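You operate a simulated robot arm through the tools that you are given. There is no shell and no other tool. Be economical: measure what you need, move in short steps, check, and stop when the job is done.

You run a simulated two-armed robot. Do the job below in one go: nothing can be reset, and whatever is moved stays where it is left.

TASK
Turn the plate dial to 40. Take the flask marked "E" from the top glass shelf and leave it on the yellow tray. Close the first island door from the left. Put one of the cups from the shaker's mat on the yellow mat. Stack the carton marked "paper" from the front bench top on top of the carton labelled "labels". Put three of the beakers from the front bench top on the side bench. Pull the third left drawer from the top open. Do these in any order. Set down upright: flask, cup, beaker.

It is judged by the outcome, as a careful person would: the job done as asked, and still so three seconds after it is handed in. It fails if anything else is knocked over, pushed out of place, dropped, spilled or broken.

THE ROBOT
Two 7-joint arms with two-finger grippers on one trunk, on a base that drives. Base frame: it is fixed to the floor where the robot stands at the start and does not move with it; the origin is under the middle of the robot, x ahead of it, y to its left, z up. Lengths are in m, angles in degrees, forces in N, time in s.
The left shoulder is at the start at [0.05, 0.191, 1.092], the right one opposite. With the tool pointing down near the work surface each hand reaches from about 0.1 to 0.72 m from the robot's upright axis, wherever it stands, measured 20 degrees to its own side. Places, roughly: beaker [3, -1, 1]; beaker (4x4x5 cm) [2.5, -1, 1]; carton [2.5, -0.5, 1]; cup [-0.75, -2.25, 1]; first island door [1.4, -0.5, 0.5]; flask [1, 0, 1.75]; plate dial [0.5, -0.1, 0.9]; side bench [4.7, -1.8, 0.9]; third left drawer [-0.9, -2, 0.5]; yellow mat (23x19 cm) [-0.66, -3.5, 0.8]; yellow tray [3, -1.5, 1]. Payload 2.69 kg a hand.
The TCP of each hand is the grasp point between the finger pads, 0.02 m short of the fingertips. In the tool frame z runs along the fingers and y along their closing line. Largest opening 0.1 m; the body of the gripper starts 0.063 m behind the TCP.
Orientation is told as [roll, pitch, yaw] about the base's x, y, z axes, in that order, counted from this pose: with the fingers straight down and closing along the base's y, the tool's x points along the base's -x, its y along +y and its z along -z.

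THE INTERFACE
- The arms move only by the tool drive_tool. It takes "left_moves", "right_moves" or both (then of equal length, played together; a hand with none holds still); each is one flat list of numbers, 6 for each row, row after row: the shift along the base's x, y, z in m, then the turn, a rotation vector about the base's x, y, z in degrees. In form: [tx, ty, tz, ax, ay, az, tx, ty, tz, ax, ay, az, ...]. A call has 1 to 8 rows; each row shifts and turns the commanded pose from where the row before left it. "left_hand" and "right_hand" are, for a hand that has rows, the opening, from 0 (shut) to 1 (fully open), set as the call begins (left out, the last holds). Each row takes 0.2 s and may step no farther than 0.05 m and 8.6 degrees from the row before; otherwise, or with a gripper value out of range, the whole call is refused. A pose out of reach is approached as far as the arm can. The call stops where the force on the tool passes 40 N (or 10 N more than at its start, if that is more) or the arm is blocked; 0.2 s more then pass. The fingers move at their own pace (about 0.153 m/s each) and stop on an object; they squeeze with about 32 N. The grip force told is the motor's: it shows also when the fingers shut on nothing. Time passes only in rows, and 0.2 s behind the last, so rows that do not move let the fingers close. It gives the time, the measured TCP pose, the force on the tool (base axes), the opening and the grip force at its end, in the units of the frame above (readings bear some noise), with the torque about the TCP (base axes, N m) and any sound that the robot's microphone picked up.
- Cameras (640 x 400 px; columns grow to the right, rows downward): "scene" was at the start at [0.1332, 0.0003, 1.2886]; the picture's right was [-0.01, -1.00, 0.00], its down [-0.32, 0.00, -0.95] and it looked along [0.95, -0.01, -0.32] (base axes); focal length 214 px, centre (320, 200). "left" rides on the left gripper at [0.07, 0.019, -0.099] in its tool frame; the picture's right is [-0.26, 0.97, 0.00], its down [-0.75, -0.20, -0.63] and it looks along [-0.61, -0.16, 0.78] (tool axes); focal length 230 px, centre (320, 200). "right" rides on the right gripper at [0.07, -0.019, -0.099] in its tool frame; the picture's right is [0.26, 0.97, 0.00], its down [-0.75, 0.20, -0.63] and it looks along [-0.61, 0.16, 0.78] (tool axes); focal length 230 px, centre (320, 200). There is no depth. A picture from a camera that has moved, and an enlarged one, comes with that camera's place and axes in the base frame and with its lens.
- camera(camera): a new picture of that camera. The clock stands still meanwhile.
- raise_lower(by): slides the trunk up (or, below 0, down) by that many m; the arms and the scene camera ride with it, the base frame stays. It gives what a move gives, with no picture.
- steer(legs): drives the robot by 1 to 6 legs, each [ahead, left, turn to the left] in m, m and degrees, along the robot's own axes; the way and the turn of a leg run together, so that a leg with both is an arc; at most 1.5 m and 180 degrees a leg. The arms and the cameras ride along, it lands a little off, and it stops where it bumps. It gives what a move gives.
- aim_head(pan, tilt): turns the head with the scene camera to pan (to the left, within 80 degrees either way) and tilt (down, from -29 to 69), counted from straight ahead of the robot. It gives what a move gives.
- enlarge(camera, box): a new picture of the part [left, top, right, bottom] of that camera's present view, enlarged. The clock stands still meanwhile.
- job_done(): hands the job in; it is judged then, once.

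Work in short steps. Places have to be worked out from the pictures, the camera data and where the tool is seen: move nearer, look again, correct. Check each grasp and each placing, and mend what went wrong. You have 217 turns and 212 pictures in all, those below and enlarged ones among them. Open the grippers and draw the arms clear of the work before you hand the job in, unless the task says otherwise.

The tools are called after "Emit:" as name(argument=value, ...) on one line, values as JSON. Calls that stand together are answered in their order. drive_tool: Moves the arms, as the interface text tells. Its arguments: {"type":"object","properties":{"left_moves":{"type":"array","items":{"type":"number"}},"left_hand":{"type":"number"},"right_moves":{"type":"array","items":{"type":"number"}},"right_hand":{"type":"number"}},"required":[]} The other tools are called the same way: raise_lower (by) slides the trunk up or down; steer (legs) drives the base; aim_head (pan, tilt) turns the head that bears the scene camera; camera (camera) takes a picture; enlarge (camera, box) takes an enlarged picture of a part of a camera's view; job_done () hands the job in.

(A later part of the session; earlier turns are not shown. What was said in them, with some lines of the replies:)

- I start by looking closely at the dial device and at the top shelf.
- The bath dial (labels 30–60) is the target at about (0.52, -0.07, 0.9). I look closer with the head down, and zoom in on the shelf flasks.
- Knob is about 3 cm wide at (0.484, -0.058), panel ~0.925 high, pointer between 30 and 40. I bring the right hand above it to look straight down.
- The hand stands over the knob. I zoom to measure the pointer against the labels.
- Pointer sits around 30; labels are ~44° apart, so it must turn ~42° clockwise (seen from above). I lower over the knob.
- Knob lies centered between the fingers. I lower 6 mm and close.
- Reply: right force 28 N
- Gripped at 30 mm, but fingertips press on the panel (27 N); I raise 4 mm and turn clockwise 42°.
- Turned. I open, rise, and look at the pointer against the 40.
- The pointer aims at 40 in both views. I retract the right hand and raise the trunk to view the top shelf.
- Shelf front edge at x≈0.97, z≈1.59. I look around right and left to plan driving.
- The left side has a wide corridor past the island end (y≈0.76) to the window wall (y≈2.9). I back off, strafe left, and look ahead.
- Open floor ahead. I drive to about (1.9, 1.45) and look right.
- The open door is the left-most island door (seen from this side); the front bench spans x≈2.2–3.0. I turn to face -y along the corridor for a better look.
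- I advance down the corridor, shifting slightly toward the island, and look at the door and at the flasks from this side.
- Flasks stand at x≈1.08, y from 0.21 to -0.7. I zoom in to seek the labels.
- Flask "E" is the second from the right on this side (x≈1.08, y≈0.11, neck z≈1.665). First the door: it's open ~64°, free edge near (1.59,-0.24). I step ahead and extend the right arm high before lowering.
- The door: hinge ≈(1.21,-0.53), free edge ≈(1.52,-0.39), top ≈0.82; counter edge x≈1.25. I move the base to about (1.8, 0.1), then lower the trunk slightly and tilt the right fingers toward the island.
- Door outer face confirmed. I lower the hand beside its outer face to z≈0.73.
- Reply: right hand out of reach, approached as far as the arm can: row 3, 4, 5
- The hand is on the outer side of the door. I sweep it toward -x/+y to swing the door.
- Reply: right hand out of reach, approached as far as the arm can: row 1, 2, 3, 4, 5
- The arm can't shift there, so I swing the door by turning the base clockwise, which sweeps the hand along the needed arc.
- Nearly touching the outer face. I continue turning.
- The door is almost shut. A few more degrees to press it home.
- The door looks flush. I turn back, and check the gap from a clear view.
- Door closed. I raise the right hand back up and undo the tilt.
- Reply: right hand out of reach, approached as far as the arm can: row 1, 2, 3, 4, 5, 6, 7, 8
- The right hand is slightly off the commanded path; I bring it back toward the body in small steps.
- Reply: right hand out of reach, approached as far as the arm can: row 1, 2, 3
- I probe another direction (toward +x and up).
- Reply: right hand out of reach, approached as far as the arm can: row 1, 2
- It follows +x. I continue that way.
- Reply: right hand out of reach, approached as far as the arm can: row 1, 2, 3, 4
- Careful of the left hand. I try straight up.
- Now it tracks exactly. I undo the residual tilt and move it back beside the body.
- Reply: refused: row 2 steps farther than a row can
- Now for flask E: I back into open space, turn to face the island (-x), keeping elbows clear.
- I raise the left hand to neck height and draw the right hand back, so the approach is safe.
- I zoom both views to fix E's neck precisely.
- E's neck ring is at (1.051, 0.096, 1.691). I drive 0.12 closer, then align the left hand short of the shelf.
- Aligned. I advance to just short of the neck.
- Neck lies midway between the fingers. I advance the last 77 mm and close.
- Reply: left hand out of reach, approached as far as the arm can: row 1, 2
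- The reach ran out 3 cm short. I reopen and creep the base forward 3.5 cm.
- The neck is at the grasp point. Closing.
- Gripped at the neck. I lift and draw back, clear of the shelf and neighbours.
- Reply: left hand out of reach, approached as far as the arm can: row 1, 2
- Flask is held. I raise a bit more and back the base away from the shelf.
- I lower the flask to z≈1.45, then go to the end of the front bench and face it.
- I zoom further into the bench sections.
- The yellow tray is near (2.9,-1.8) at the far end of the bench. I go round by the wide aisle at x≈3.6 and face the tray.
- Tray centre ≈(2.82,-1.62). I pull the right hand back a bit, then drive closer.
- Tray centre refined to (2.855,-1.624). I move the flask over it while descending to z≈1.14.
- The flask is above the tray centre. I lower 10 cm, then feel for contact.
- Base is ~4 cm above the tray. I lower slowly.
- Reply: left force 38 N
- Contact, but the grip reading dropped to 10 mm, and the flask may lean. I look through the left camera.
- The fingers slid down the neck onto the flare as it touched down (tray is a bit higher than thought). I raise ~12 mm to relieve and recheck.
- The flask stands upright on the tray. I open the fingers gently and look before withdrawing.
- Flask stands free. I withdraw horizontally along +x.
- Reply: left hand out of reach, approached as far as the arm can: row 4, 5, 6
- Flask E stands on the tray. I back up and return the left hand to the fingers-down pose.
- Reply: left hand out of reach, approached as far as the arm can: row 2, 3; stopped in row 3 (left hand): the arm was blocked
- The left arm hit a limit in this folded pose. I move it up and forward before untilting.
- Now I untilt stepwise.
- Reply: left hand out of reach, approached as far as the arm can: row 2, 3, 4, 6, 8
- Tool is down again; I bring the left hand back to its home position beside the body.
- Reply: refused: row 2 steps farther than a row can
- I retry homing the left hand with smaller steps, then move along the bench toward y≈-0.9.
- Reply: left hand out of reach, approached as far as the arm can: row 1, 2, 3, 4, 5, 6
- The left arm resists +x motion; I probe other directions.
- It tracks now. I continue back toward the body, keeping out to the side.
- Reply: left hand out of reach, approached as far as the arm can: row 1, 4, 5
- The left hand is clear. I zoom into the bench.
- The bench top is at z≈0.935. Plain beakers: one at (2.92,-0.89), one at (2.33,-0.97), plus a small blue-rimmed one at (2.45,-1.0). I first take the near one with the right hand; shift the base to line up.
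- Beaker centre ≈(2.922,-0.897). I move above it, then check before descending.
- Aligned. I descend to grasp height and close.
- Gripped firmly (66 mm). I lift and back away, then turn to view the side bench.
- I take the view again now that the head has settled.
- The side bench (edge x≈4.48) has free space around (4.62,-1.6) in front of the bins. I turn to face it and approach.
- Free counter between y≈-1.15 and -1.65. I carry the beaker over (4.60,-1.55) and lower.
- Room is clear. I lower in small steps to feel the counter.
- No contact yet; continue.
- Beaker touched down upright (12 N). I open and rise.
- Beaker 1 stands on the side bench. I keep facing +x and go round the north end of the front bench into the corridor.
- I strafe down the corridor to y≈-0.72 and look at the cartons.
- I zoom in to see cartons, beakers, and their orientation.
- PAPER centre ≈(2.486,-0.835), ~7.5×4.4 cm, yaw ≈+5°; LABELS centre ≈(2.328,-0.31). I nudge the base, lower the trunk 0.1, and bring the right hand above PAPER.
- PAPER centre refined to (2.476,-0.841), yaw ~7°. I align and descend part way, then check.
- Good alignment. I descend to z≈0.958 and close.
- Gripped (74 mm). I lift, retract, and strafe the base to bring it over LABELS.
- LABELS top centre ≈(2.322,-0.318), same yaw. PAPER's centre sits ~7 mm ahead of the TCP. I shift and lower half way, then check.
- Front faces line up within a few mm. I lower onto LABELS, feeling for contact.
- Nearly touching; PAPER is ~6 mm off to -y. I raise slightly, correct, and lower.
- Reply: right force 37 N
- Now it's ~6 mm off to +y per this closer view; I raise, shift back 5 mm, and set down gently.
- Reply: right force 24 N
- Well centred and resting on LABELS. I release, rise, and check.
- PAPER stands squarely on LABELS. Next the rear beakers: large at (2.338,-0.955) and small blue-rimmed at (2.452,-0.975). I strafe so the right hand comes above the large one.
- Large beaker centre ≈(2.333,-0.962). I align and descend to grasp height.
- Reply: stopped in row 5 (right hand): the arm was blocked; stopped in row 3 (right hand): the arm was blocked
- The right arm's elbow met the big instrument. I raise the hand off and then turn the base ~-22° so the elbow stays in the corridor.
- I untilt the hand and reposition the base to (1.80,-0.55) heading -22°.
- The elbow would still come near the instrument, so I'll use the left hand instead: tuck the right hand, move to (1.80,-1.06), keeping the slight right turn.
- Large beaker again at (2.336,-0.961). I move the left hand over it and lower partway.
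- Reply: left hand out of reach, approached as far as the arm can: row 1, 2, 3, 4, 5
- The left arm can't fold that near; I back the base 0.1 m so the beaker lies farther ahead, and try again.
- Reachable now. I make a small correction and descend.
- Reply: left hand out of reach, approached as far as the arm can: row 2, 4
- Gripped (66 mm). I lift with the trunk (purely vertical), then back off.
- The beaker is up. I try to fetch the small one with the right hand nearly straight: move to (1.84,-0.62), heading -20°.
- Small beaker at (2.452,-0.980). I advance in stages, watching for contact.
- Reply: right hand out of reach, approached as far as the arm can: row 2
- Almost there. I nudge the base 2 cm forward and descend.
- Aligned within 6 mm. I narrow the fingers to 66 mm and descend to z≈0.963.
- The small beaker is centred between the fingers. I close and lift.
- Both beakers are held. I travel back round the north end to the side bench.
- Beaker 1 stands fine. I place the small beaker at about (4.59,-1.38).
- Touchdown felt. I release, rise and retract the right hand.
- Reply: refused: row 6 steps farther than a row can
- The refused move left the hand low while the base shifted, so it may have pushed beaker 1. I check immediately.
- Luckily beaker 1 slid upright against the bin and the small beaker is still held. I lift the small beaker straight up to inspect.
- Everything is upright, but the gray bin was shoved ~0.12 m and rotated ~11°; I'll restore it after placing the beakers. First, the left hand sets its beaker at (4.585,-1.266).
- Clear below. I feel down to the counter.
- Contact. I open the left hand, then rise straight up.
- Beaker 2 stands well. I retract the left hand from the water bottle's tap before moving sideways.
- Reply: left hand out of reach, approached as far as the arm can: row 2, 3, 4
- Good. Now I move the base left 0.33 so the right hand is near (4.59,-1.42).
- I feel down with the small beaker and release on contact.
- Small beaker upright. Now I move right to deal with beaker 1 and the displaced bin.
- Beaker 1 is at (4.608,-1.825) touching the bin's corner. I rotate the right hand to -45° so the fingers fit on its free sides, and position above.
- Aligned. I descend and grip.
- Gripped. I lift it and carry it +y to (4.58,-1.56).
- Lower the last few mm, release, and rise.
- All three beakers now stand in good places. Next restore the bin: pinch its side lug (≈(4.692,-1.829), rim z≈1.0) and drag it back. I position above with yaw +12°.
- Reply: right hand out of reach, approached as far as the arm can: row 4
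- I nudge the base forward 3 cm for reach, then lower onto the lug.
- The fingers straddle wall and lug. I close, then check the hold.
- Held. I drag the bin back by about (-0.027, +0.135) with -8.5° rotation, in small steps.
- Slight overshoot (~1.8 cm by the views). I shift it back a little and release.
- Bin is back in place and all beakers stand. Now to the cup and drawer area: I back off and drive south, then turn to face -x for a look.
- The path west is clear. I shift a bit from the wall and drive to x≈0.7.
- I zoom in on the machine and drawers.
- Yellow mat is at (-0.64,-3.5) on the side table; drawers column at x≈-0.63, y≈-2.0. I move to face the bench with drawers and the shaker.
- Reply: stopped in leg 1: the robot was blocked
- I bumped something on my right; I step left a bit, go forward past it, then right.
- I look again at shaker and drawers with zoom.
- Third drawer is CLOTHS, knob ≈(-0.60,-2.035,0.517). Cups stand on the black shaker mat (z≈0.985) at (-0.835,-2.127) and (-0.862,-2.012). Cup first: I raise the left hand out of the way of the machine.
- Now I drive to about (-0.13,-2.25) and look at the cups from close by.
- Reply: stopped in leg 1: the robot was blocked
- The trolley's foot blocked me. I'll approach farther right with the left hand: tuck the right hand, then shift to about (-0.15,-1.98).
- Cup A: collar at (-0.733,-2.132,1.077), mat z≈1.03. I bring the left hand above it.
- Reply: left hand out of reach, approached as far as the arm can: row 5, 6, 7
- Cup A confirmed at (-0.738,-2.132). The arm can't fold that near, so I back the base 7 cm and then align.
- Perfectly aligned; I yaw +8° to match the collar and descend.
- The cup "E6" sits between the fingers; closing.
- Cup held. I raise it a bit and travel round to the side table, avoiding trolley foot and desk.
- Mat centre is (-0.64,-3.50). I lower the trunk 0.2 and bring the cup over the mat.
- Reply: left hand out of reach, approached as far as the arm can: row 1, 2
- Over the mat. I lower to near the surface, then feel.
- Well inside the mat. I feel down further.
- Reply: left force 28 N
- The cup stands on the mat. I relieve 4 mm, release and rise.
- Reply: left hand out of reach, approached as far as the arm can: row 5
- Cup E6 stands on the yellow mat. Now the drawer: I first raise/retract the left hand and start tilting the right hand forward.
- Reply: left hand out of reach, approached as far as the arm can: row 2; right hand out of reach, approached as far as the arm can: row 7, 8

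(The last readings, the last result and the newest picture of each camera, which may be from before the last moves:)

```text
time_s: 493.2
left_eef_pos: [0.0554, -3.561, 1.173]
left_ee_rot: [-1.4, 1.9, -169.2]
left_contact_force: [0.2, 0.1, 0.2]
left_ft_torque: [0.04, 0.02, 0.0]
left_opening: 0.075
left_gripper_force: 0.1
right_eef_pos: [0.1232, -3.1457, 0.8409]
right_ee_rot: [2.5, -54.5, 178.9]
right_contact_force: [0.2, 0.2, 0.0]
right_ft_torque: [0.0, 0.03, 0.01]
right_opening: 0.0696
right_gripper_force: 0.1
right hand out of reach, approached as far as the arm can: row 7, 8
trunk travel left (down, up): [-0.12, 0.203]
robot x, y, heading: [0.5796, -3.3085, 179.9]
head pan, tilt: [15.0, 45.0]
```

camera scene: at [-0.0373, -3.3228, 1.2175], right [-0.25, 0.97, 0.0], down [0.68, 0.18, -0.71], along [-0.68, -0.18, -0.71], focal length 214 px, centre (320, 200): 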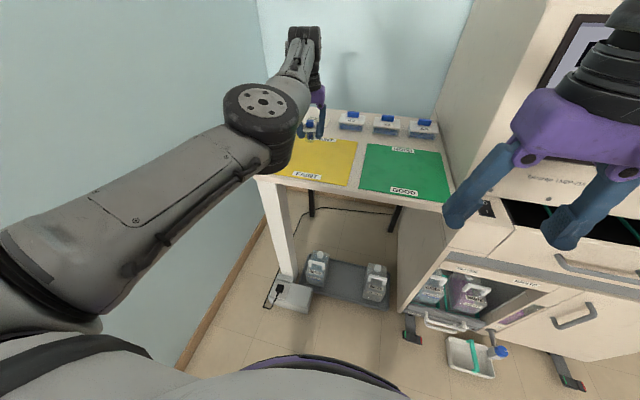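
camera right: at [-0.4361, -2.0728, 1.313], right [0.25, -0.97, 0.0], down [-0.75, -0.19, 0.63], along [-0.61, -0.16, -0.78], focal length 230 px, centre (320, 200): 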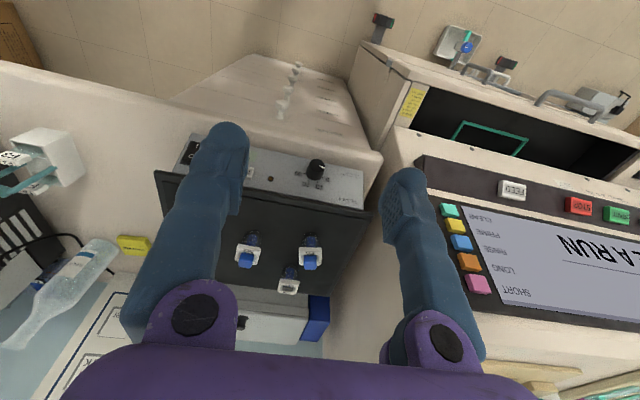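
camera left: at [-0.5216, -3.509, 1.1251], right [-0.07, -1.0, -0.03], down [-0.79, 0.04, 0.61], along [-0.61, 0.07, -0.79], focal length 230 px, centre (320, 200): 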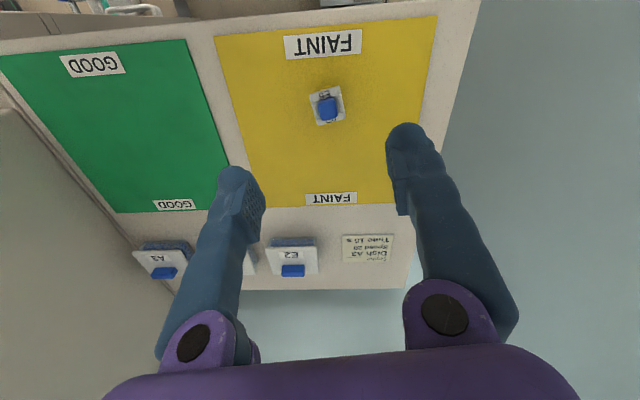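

The right hand is tilted ~55°. I lower the trunk and drive to face the drawers.

Emit:
raise_lower(by=-0.11)

Emit:
steer(legs=[[0, -0.9, 0], [0.4, 0, 0], [0, -0.17, 0]])

Emit:
aim_head(pan=-10, tilt=50)

Emit:
camera(camera="scene")

Emit:
camera(camera="right")

```text
time_s: 494.7
left_eef_pos: [0.0556, -3.5631, 1.0639]
left_ee_rot: [-1.4, 1.7, -169.2]
left_contact_force: [0.3, 0.3, -0.9]
left_ft_torque: [0.0, -0.03, 0.04]
left_opening: 0.0749
left_gripper_force: 0.1
right_eef_pos: [0.1232, -3.1469, 0.7307]
right_ee_rot: [2.3, -54.3, 179.2]
right_contact_force: [0.6, 0.5, 0.0]
right_ft_torque: [-0.02, -0.02, 0.02]
right_opening: 0.0698
right_gripper_force: 0.0
trunk travel left (down, up): [-0.01, 0.313]
robot x, y, heading: [0.5798, -3.3051, 179.9]
head pan, tilt: [15.0, 45.0]
```

```text
time_s: 506.8
left_eef_pos: [-0.3436, -2.4911, 1.0624]
left_ee_rot: [-1.4, 1.7, -169.1]
left_contact_force: [-0.2, 0.5, 0.4]
left_ft_torque: [0.02, -0.02, 0.0]
left_opening: 0.075
left_gripper_force: 0.0
right_eef_pos: [-0.278, -2.0741, 0.7306]
right_ee_rot: [2.3, -54.4, 179.4]
right_contact_force: [0.7, -0.1, 0.0]
right_ft_torque: [0.01, 0.0, 0.01]
right_opening: 0.0701
right_gripper_force: 0.1
trunk travel left (down, up): [-0.01, 0.313]
robot x, y, heading: [0.1795, -2.2318, -180.0]
head pan, tilt: [15.0, 45.0]
```

```text
time_s: 507.7
left_eef_pos: [-0.3433, -2.4927, 1.062]
left_ee_rot: [-1.4, 1.7, -169.1]
left_contact_force: [0.6, -0.3, -0.3]
left_ft_torque: [0.0, 0.0, -0.02]
left_opening: 0.0754
left_gripper_force: 0.1
right_eef_pos: [-0.2767, -2.0732, 0.7314]
right_ee_rot: [2.3, -54.4, 179.4]
right_contact_force: [-0.4, -0.2, 0.8]
right_ft_torque: [0.0, 0.02, -0.01]
right_opening: 0.07
right_gripper_force: 0.0
trunk travel left (down, up): [-0.01, 0.313]
robot x, y, heading: [0.1782, -2.2325, -180.0]
head pan, tilt: [-10.0, 50.0]
```

```text
29 pictures are left
camera scene: at [0.0637, -2.2181, 1.1006], right [0.17, 0.98, 0.0], down [0.75, -0.13, -0.64], along [-0.63, 0.11, -0.77], focal length 214 px, centre (320, 200)
```

scene: 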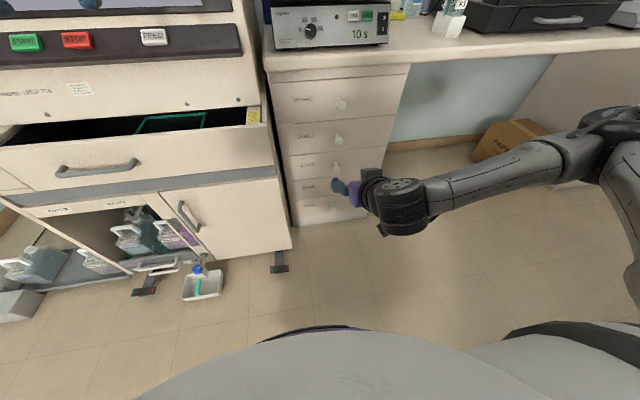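

```text
28 pictures are left
camera right: at [-0.1568, -2.0544, 0.7318], right [0.17, -0.97, -0.19], down [0.08, -0.18, 0.98], along [-0.98, -0.18, 0.05], focal length 230 px, centre (320, 200)
```

right: 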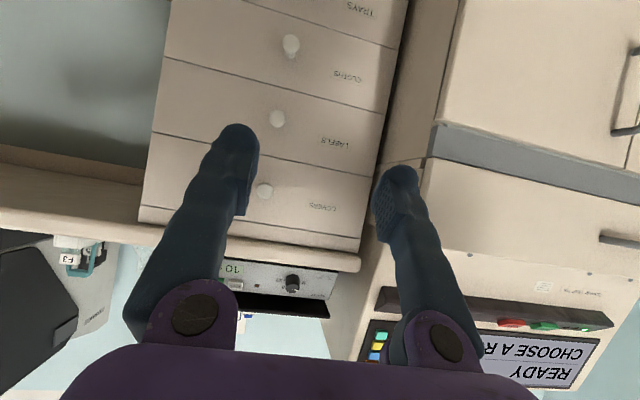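

CLOTHS knob estimated at (-0.605,-2.028,~0.49). I bring the right hand toward it in steps.

Emit:
drive_tool(right_moves=[-0.029, 0.006, -0.028, 0, 0, 0, -0.029, 0.006, -0.028, 0, 0, 0, -0.029, 0.006, -0.028, 0, 0, 0, -0.029, 0.006, -0.028, 0, 0, 0, -0.029, 0.006, -0.028, 0, 0, 0, -0.029, 0.006, -0.028, 0, 0, 0, -0.029, 0.006, -0.028, 0, 0, 0])

Emit:
camera(camera="right")

```text
time_s: 509.3
left_eef_pos: [-0.3432, -2.4931, 1.0629]
left_ee_rot: [-1.3, 1.7, -169.0]
left_contact_force: [-0.2, 0.4, 0.1]
left_ft_torque: [0.01, 0.0, 0.03]
left_opening: 0.0751
left_gripper_force: 0.0
right_eef_pos: [-0.4119, -2.0689, 0.6143]
right_ee_rot: [1.4, -53.6, 179.3]
right_contact_force: [0.2, 1.0, 0.3]
right_ft_torque: [-0.01, 0.02, -0.02]
right_opening: 0.0701
right_gripper_force: 0.0
right hand out of reach, approached as far as the arm can: row 3, 4, 5, 6, 7
trunk travel left (down, up): [-0.01, 0.313]
robot x, y, heading: [0.1812, -2.2344, -180.0]
head pan, tilt: [-10.0, 50.0]
```

```text
27 pictures are left
camera right: at [-0.2917, -2.0514, 0.618], right [0.16, -0.97, -0.19], down [0.06, -0.19, 0.98], along [-0.98, -0.17, 0.03], focal length 230 px, centre (320, 200)
```

right: 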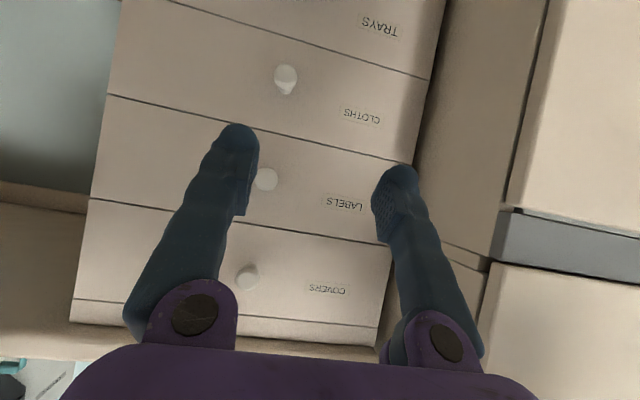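

The wrist limits this tilt at low height. I reduce the tilt to ~-38° while moving down/forward.

Emit:
drive_tool(right_moves=[0, 0.005, -0.02, 0, -8, 0, -0.01, 0.005, -0.03, 0, -8, 0, -0.02, 0.01, -0.03, 0, 0, 0, -0.02, 0.01, -0.02, 0, 0, 0])

```text
time_s: 510.3
left_eef_pos: [-0.3437, -2.4928, 1.0636]
left_ee_rot: [-1.3, 1.9, -169.1]
left_contact_force: [0.8, -0.2, -0.2]
left_ft_torque: [-0.01, 0.0, 0.0]
left_opening: 0.0751
left_gripper_force: 0.1
right_eef_pos: [-0.462, -2.0391, 0.5162]
right_ee_rot: [2.1, -38.4, 179.5]
right_contact_force: [-1.0, 0.4, -0.1]
right_ft_torque: [-0.01, -0.01, 0.01]
right_opening: 0.07
right_gripper_force: 0.0
trunk travel left (down, up): [-0.01, 0.313]
robot x, y, heading: [0.1797, -2.2302, -179.9]
head pan, tilt: [-10.0, 50.0]
```

Now reachable. I check the view before closing in on the knob.

Emit:
camera(camera="right")

Emit:
enlarge(camera="scene", box=[260, 60, 440, 240])

```text
26 pictures are left
camera right: at [-0.3462, -2.02, 0.5499], right [0.21, -0.97, -0.13], down [-0.19, -0.18, 0.96], along [-0.96, -0.18, -0.23], focal length 230 px, centre (320, 200)
```

right: 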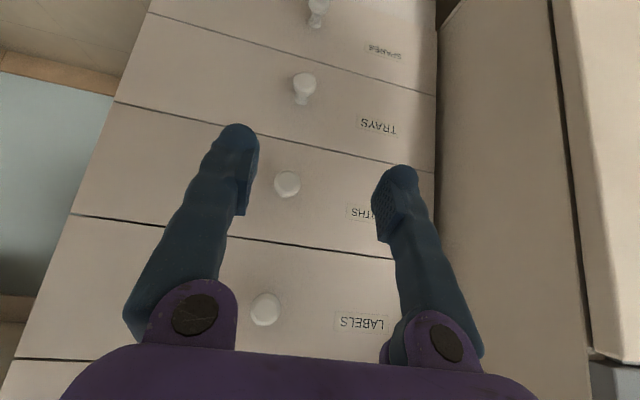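

```text
2.22 times, centred on (350, 150) of scene
camera zoom: at [0.0636, -2.218, 1.1006], right [0.17, 0.98, 0.0], down [0.75, -0.13, -0.64], along [-0.63, 0.11, -0.77], focal length 477 px, centre (253, 311)
```

zoom: 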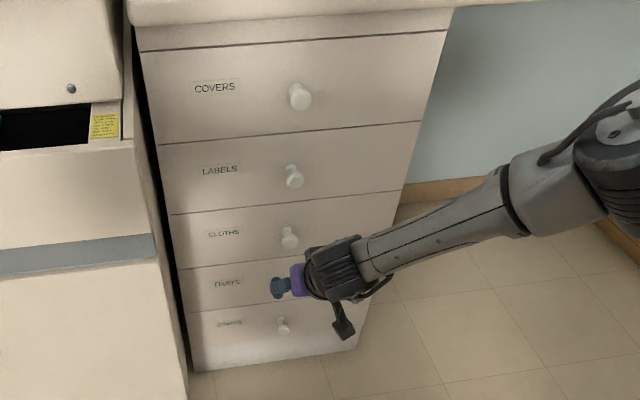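

Knob at (-0.605,-2.027,0.477), between the fingers. I advance onto it.

Emit:
drive_tool(right_moves=[-0.034, 0.003, -0.01, 0, 0, 0, -0.034, 0.003, -0.01, 0, 0, 0, -0.034, 0.003, -0.01, 0, 0, 0, -0.03, 0.003, -0.009, 0, 0, 0])

Emit:
camera(camera="right")

```text
time_s: 511.3
left_eef_pos: [-0.3437, -2.4915, 1.0637]
left_ee_rot: [-1.3, 1.7, -169.1]
left_contact_force: [0.5, -0.2, -1.0]
left_ft_torque: [-0.01, 0.0, -0.02]
left_opening: 0.0751
left_gripper_force: 0.1
right_eef_pos: [-0.5685, -2.0336, 0.486]
right_ee_rot: [2.2, -38.3, 179.4]
right_contact_force: [-0.1, 0.1, 0.1]
right_ft_torque: [0.0, -0.01, 0.03]
right_opening: 0.07
right_gripper_force: 0.1
right hand out of reach, approached as far as the arm can: row 4
trunk travel left (down, up): [-0.01, 0.313]
robot x, y, heading: [0.1826, -2.2343, -179.9]
head pan, tilt: [-10.0, 50.0]
```

```text
24 pictures are left
camera right: at [-0.4537, -2.0144, 0.5202], right [0.22, -0.97, -0.13], down [-0.2, -0.17, 0.97], along [-0.96, -0.18, -0.23], focal length 230 px, centre (320, 200)
```

right: 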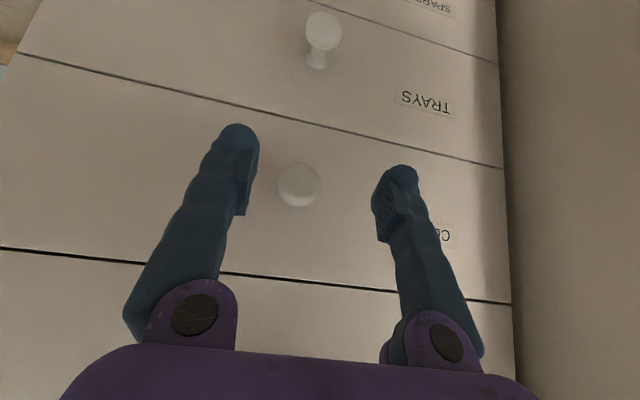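

I creep the base 3.3 cm forward, adjust, and close on the knob.

Emit:
steer(legs=[[0.033, 0, 0]])

Emit:
drive_tool(right_moves=[0.0, 0.006, -0.006, 0, 0, 0])

Emit:
drive_tool(right_moves=[0, 0, 0, 0, 0, 0, 0, 0, 0, 0, 0, 0, 0, 0, 0, 0, 0, 0], right_hand=0)

Emit:
camera(camera="right")

```text
time_s: 512.1
left_eef_pos: [-0.3769, -2.4912, 1.0628]
left_ee_rot: [-1.4, 1.9, -169.1]
left_contact_force: [0.2, -0.5, -1.7]
left_ft_torque: [-0.01, 0.0, 0.02]
left_opening: 0.0754
left_gripper_force: 0.1
right_eef_pos: [-0.6028, -2.0338, 0.487]
right_ee_rot: [2.0, -38.4, 179.5]
right_contact_force: [-0.2, 0.8, 0.0]
right_ft_torque: [0.04, 0.01, -0.01]
right_opening: 0.0701
right_gripper_force: 0.0
trunk travel left (down, up): [-0.01, 0.313]
robot x, y, heading: [0.1465, -2.2331, -179.8]
head pan, tilt: [-10.0, 50.0]
```

```text
time_s: 512.5
left_eef_pos: [-0.3772, -2.4911, 1.0623]
left_ee_rot: [-1.3, 1.7, -169.0]
left_contact_force: [-0.5, -0.1, -0.2]
left_ft_torque: [-0.01, 0.02, -0.02]
left_opening: 0.0752
left_gripper_force: 0.1
right_eef_pos: [-0.6007, -2.0262, 0.4792]
right_ee_rot: [1.9, -38.4, 179.6]
right_contact_force: [0.4, -0.3, 0.2]
right_ft_torque: [-0.03, 0.01, -0.01]
right_opening: 0.0703
right_gripper_force: 0.1
trunk travel left (down, up): [-0.01, 0.313]
robot x, y, heading: [0.1482, -2.2308, -179.9]
head pan, tilt: [-10.0, 50.0]
```

```text
time_s: 513.3
left_eef_pos: [-0.3769, -2.4919, 1.0631]
left_ee_rot: [-1.4, 1.7, -169.1]
left_contact_force: [0.3, 0.3, 0.5]
left_ft_torque: [0.01, -0.03, -0.01]
left_opening: 0.0751
left_gripper_force: 0.1
right_eef_pos: [-0.5997, -2.0263, 0.4788]
right_ee_rot: [2.1, -38.4, 179.6]
right_contact_force: [-0.9, -2.1, -1.2]
right_ft_torque: [0.01, 0.06, -0.02]
right_opening: 0.0304
right_gripper_force: 44.9
trunk travel left (down, up): [-0.01, 0.313]
robot x, y, heading: [0.1452, -2.2355, -180.0]
head pan, tilt: [-10.0, 50.0]
```

```text
23 pictures are left
camera right: at [-0.485, -2.0072, 0.5134], right [0.22, -0.97, -0.13], down [-0.19, -0.18, 0.97], along [-0.96, -0.18, -0.23], focal length 230 px, centre (320, 200)
```

right: 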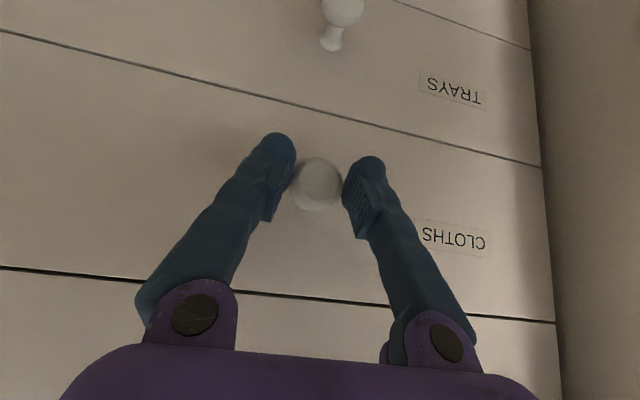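

Knob gripped. I pull by backing the base.

Emit:
steer(legs=[[-0.12, 0, 0]])

Emit:
camera(camera="scene")

```text
time_s: 514.5
left_eef_pos: [-0.2571, -2.4918, 1.0629]
left_ee_rot: [-1.4, 1.8, -169.1]
left_contact_force: [0.8, 0.6, 0.5]
left_ft_torque: [-0.02, 0.0, -0.02]
left_opening: 0.0747
left_gripper_force: 0.0
right_eef_pos: [-0.4818, -2.0266, 0.4791]
right_ee_rot: [2.0, -38.4, 179.5]
right_contact_force: [-0.1, -7.2, 0.3]
right_ft_torque: [-0.05, -0.5, 0.05]
right_opening: 0.0305
right_gripper_force: 44.3
trunk travel left (down, up): [-0.01, 0.313]
robot x, y, heading: [0.2639, -2.2342, 180.1]
head pan, tilt: [-10.0, 50.0]
```

```text
22 pictures are left
camera scene: at [0.1502, -2.2182, 1.1006], right [0.17, 0.98, 0.0], down [0.75, -0.13, -0.64], along [-0.63, 0.11, -0.77], focal length 214 px, centre (320, 200)
```

scene: 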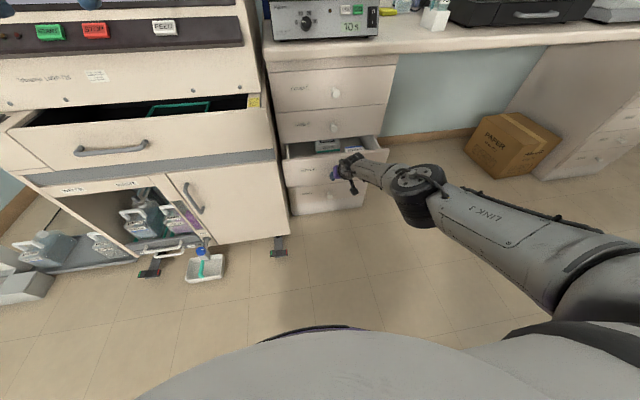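

The drawer is opening. I pull further.

Emit:
steer(legs=[[-0.15, 0, 0]])

Emit:
camera(camera="scene")

```text
time_s: 515.9
left_eef_pos: [-0.137, -2.4983, 1.0641]
left_ee_rot: [-1.5, 1.6, -168.7]
left_contact_force: [0.4, -0.5, -0.8]
left_ft_torque: [-0.03, 0.0, 0.0]
left_opening: 0.0749
left_gripper_force: 0.0
right_eef_pos: [-0.3644, -2.028, 0.4803]
right_ee_rot: [1.3, -38.4, 179.8]
right_contact_force: [-2.0, -0.7, 9.9]
right_ft_torque: [0.07, -0.86, -0.09]
right_opening: 0.0303
right_gripper_force: 44.7
trunk travel left (down, up): [-0.01, 0.313]
robot x, y, heading: [0.3831, -2.2335, -179.7]
head pan, tilt: [-10.0, 50.0]
stopped in leg 1: the robot was blocked; the commanded pose is now the measured one
```

```text
21 pictures are left
camera scene: at [0.2677, -2.2219, 1.1006], right [0.17, 0.99, 0.0], down [0.76, -0.13, -0.64], along [-0.63, 0.11, -0.77], focal length 214 px, centre (320, 200)
```

scene: 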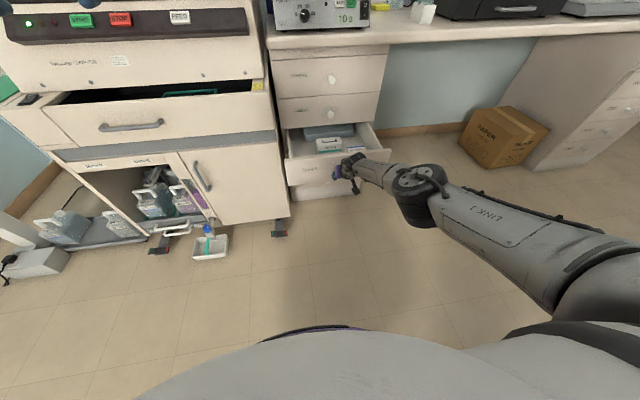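

Drawer is open ~0.235 m (end stop). I release the knob and draw the hand back.

Emit:
drive_tool(right_moves=[0, 0, 0, 0, 0, 0, 0, 0, 0, 0, 0, 0], right_hand=0.8)

Emit:
drive_tool(right_moves=[0.03, 0, 0.01, 0, 0, 0, 0.035, 0, 0.02, 0, 0, 0, 0.035, 0, 0.03, 0, 0, 0, 0.02, 0, 0.04, 0, 0, 0, 0, 0, 0.045, 0, 0, 0, 0, 0, 0.045, 0, 0, 0])

Emit:
camera(camera="scene")

```text
time_s: 516.5
left_eef_pos: [-0.1381, -2.4979, 1.0652]
left_ee_rot: [-1.3, 1.6, -168.7]
left_contact_force: [0.7, -0.9, 0.3]
left_ft_torque: [-0.03, 0.01, 0.04]
left_opening: 0.0751
left_gripper_force: 0.1
right_eef_pos: [-0.3637, -2.028, 0.4766]
right_ee_rot: [1.4, -38.1, 179.9]
right_contact_force: [-0.2, 0.4, -0.9]
right_ft_torque: [-0.01, -0.03, -0.02]
right_opening: 0.0802
right_gripper_force: 0.1
trunk travel left (down, up): [-0.01, 0.313]
robot x, y, heading: [0.3822, -2.2347, -179.4]
head pan, tilt: [-10.0, 50.0]
```

```text
time_s: 517.9
left_eef_pos: [-0.1382, -2.4991, 1.0652]
left_ee_rot: [-1.3, 1.6, -168.7]
left_contact_force: [-0.3, -0.5, 0.5]
left_ft_torque: [0.0, 0.01, 0.02]
left_opening: 0.0752
left_gripper_force: 0.0
right_eef_pos: [-0.2431, -2.0269, 0.6677]
right_ee_rot: [1.3, -38.0, 180.0]
right_contact_force: [0.7, 0.0, -1.4]
right_ft_torque: [0.0, -0.03, 0.02]
right_opening: 0.0801
right_gripper_force: 0.1
trunk travel left (down, up): [-0.01, 0.313]
robot x, y, heading: [0.3839, -2.2387, -179.6]
head pan, tilt: [-10.0, 50.0]
```

```text
20 pictures are left
camera scene: at [0.2673, -2.2216, 1.1006], right [0.17, 0.99, 0.0], down [0.76, -0.13, -0.64], along [-0.63, 0.11, -0.77], focal length 214 px, centre (320, 200)
```

scene: 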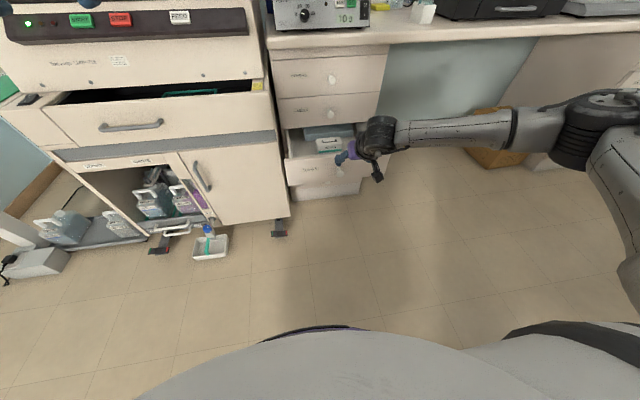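

The drawer stands open and the hand is clear. I check behind/right for anything I might have bumped.

Emit:
aim_head(pan=-80, tilt=30)

Emit:
camera(camera="scene")

```text
time_s: 519.3
left_eef_pos: [-0.1377, -2.4966, 1.0655]
left_ee_rot: [-1.3, 1.7, -168.6]
left_contact_force: [0.3, -0.8, -0.4]
left_ft_torque: [0.01, 0.01, 0.02]
left_opening: 0.0748
left_gripper_force: 0.1
right_eef_pos: [-0.2426, -2.0285, 0.666]
right_ee_rot: [1.3, -38.1, 180.0]
right_contact_force: [0.3, -0.6, -0.1]
right_ft_torque: [0.0, 0.01, 0.01]
right_opening: 0.08
right_gripper_force: 0.1
trunk travel left (down, up): [-0.01, 0.313]
robot x, y, heading: [0.3846, -2.2365, -179.5]
head pan, tilt: [-80.0, 30.0]
```

```text
19 pictures are left
camera scene: at [0.3267, -2.1454, 1.1301], right [0.98, 0.18, 0.0], down [0.09, -0.49, -0.87], along [-0.16, 0.85, -0.5], focal length 214 px, centre (320, 200)
```

scene: 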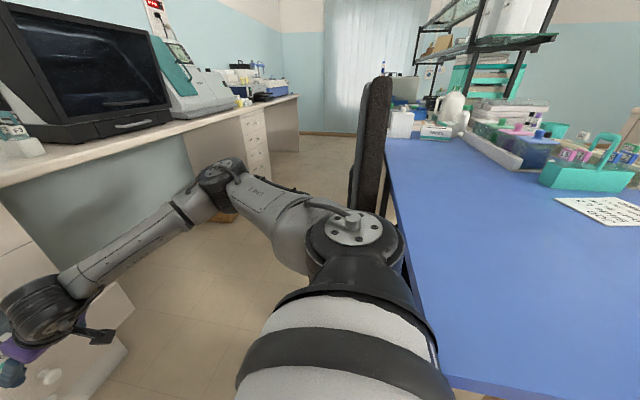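

Desk and chair look undisturbed. As a last check I drive back to view the island door along the corridor.

Emit:
steer(legs=[[0, 0.75, 0], [-1.5, 0, 0]])

Emit:
enlarge(camera="scene", box=[120, 60, 440, 260])

```text
time_s: 533.4
left_eef_pos: [1.3705, -3.2443, 1.0646]
left_ee_rot: [-1.2, 1.5, -169.3]
left_contact_force: [-0.1, 0.2, -0.3]
left_ft_torque: [-0.01, 0.0, -0.01]
left_opening: 0.0749
left_gripper_force: 0.0
right_eef_pos: [1.269, -2.7719, 0.6667]
right_ee_rot: [1.4, -38.1, 179.3]
right_contact_force: [0.5, -0.1, 0.0]
right_ft_torque: [-0.01, 0.01, 0.0]
right_opening: 0.0804
right_gripper_force: 0.0
trunk travel left (down, up): [-0.01, 0.313]
robot x, y, heading: [1.8952, -2.9848, 179.7]
head pan, tilt: [-80.0, 30.0]
```

```text
2.00 times, centred on (280, 160) of scene
camera zoom: at [1.8384, -2.896, 1.1301], right [0.99, 0.17, 0.0], down [0.09, -0.49, -0.87], along [-0.15, 0.85, -0.5], focal length 429 px, centre (400, 280)
```

zoom: 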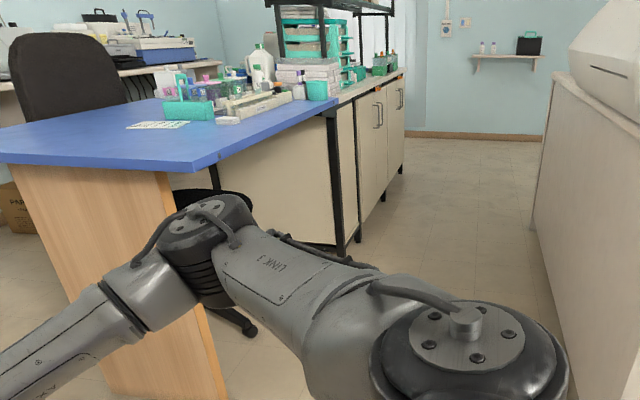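

The doors appear flush; one sharper zoom to be sure.

Emit:
enlarge(camera="scene", box=[270, 85, 340, 195])

```text
3.64 times, centred on (305, 140) of scene
camera zoom: at [1.8384, -2.896, 1.1301], right [0.99, 0.17, 0.0], down [0.09, -0.49, -0.87], along [-0.15, 0.85, -0.5], focal length 780 px, centre (374, 418)
```

zoom: 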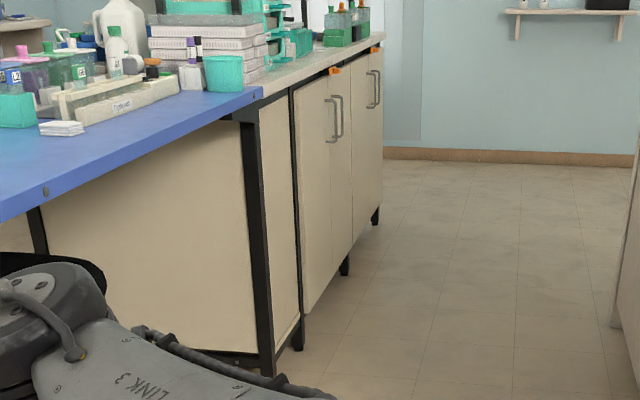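

All jobs check out, the grippers are open and the arms are clear. I hand the job in.

Emit:
job_done()

```text
The job is handed in.
```

All seven jobs are done and handed in, but I knocked a few things along the way.

**Results:**
- The plate dial is set to 40.
- Flask E stands on the yellow tray.
- The first island door from the left is shut.
- Cup E6 stands on the yellow mat.
- The paper carton is stacked on the labels carton.
- Three beakers stand on the side bench: two large and one small blue-rimmed.
- The third left drawer (CLOTHS) is pulled open about 0.235 m.

**Disturbances:**
- **Gray bin on the side bench:** a refused arm move left my hand low when I shifted the base. It pushed one beaker into the bin and slid the bin about 13 cm. I dragged the bin back, but its position is only matched by eye, to within roughly 2 cm.
- **Other contacts:** my right arm jammed while reaching over the front bench, probably against the large instrument there. The base also bumped something near the blue desk and was blocked in front of the trolley by the drawers. I saw nothing displaced afterwards.
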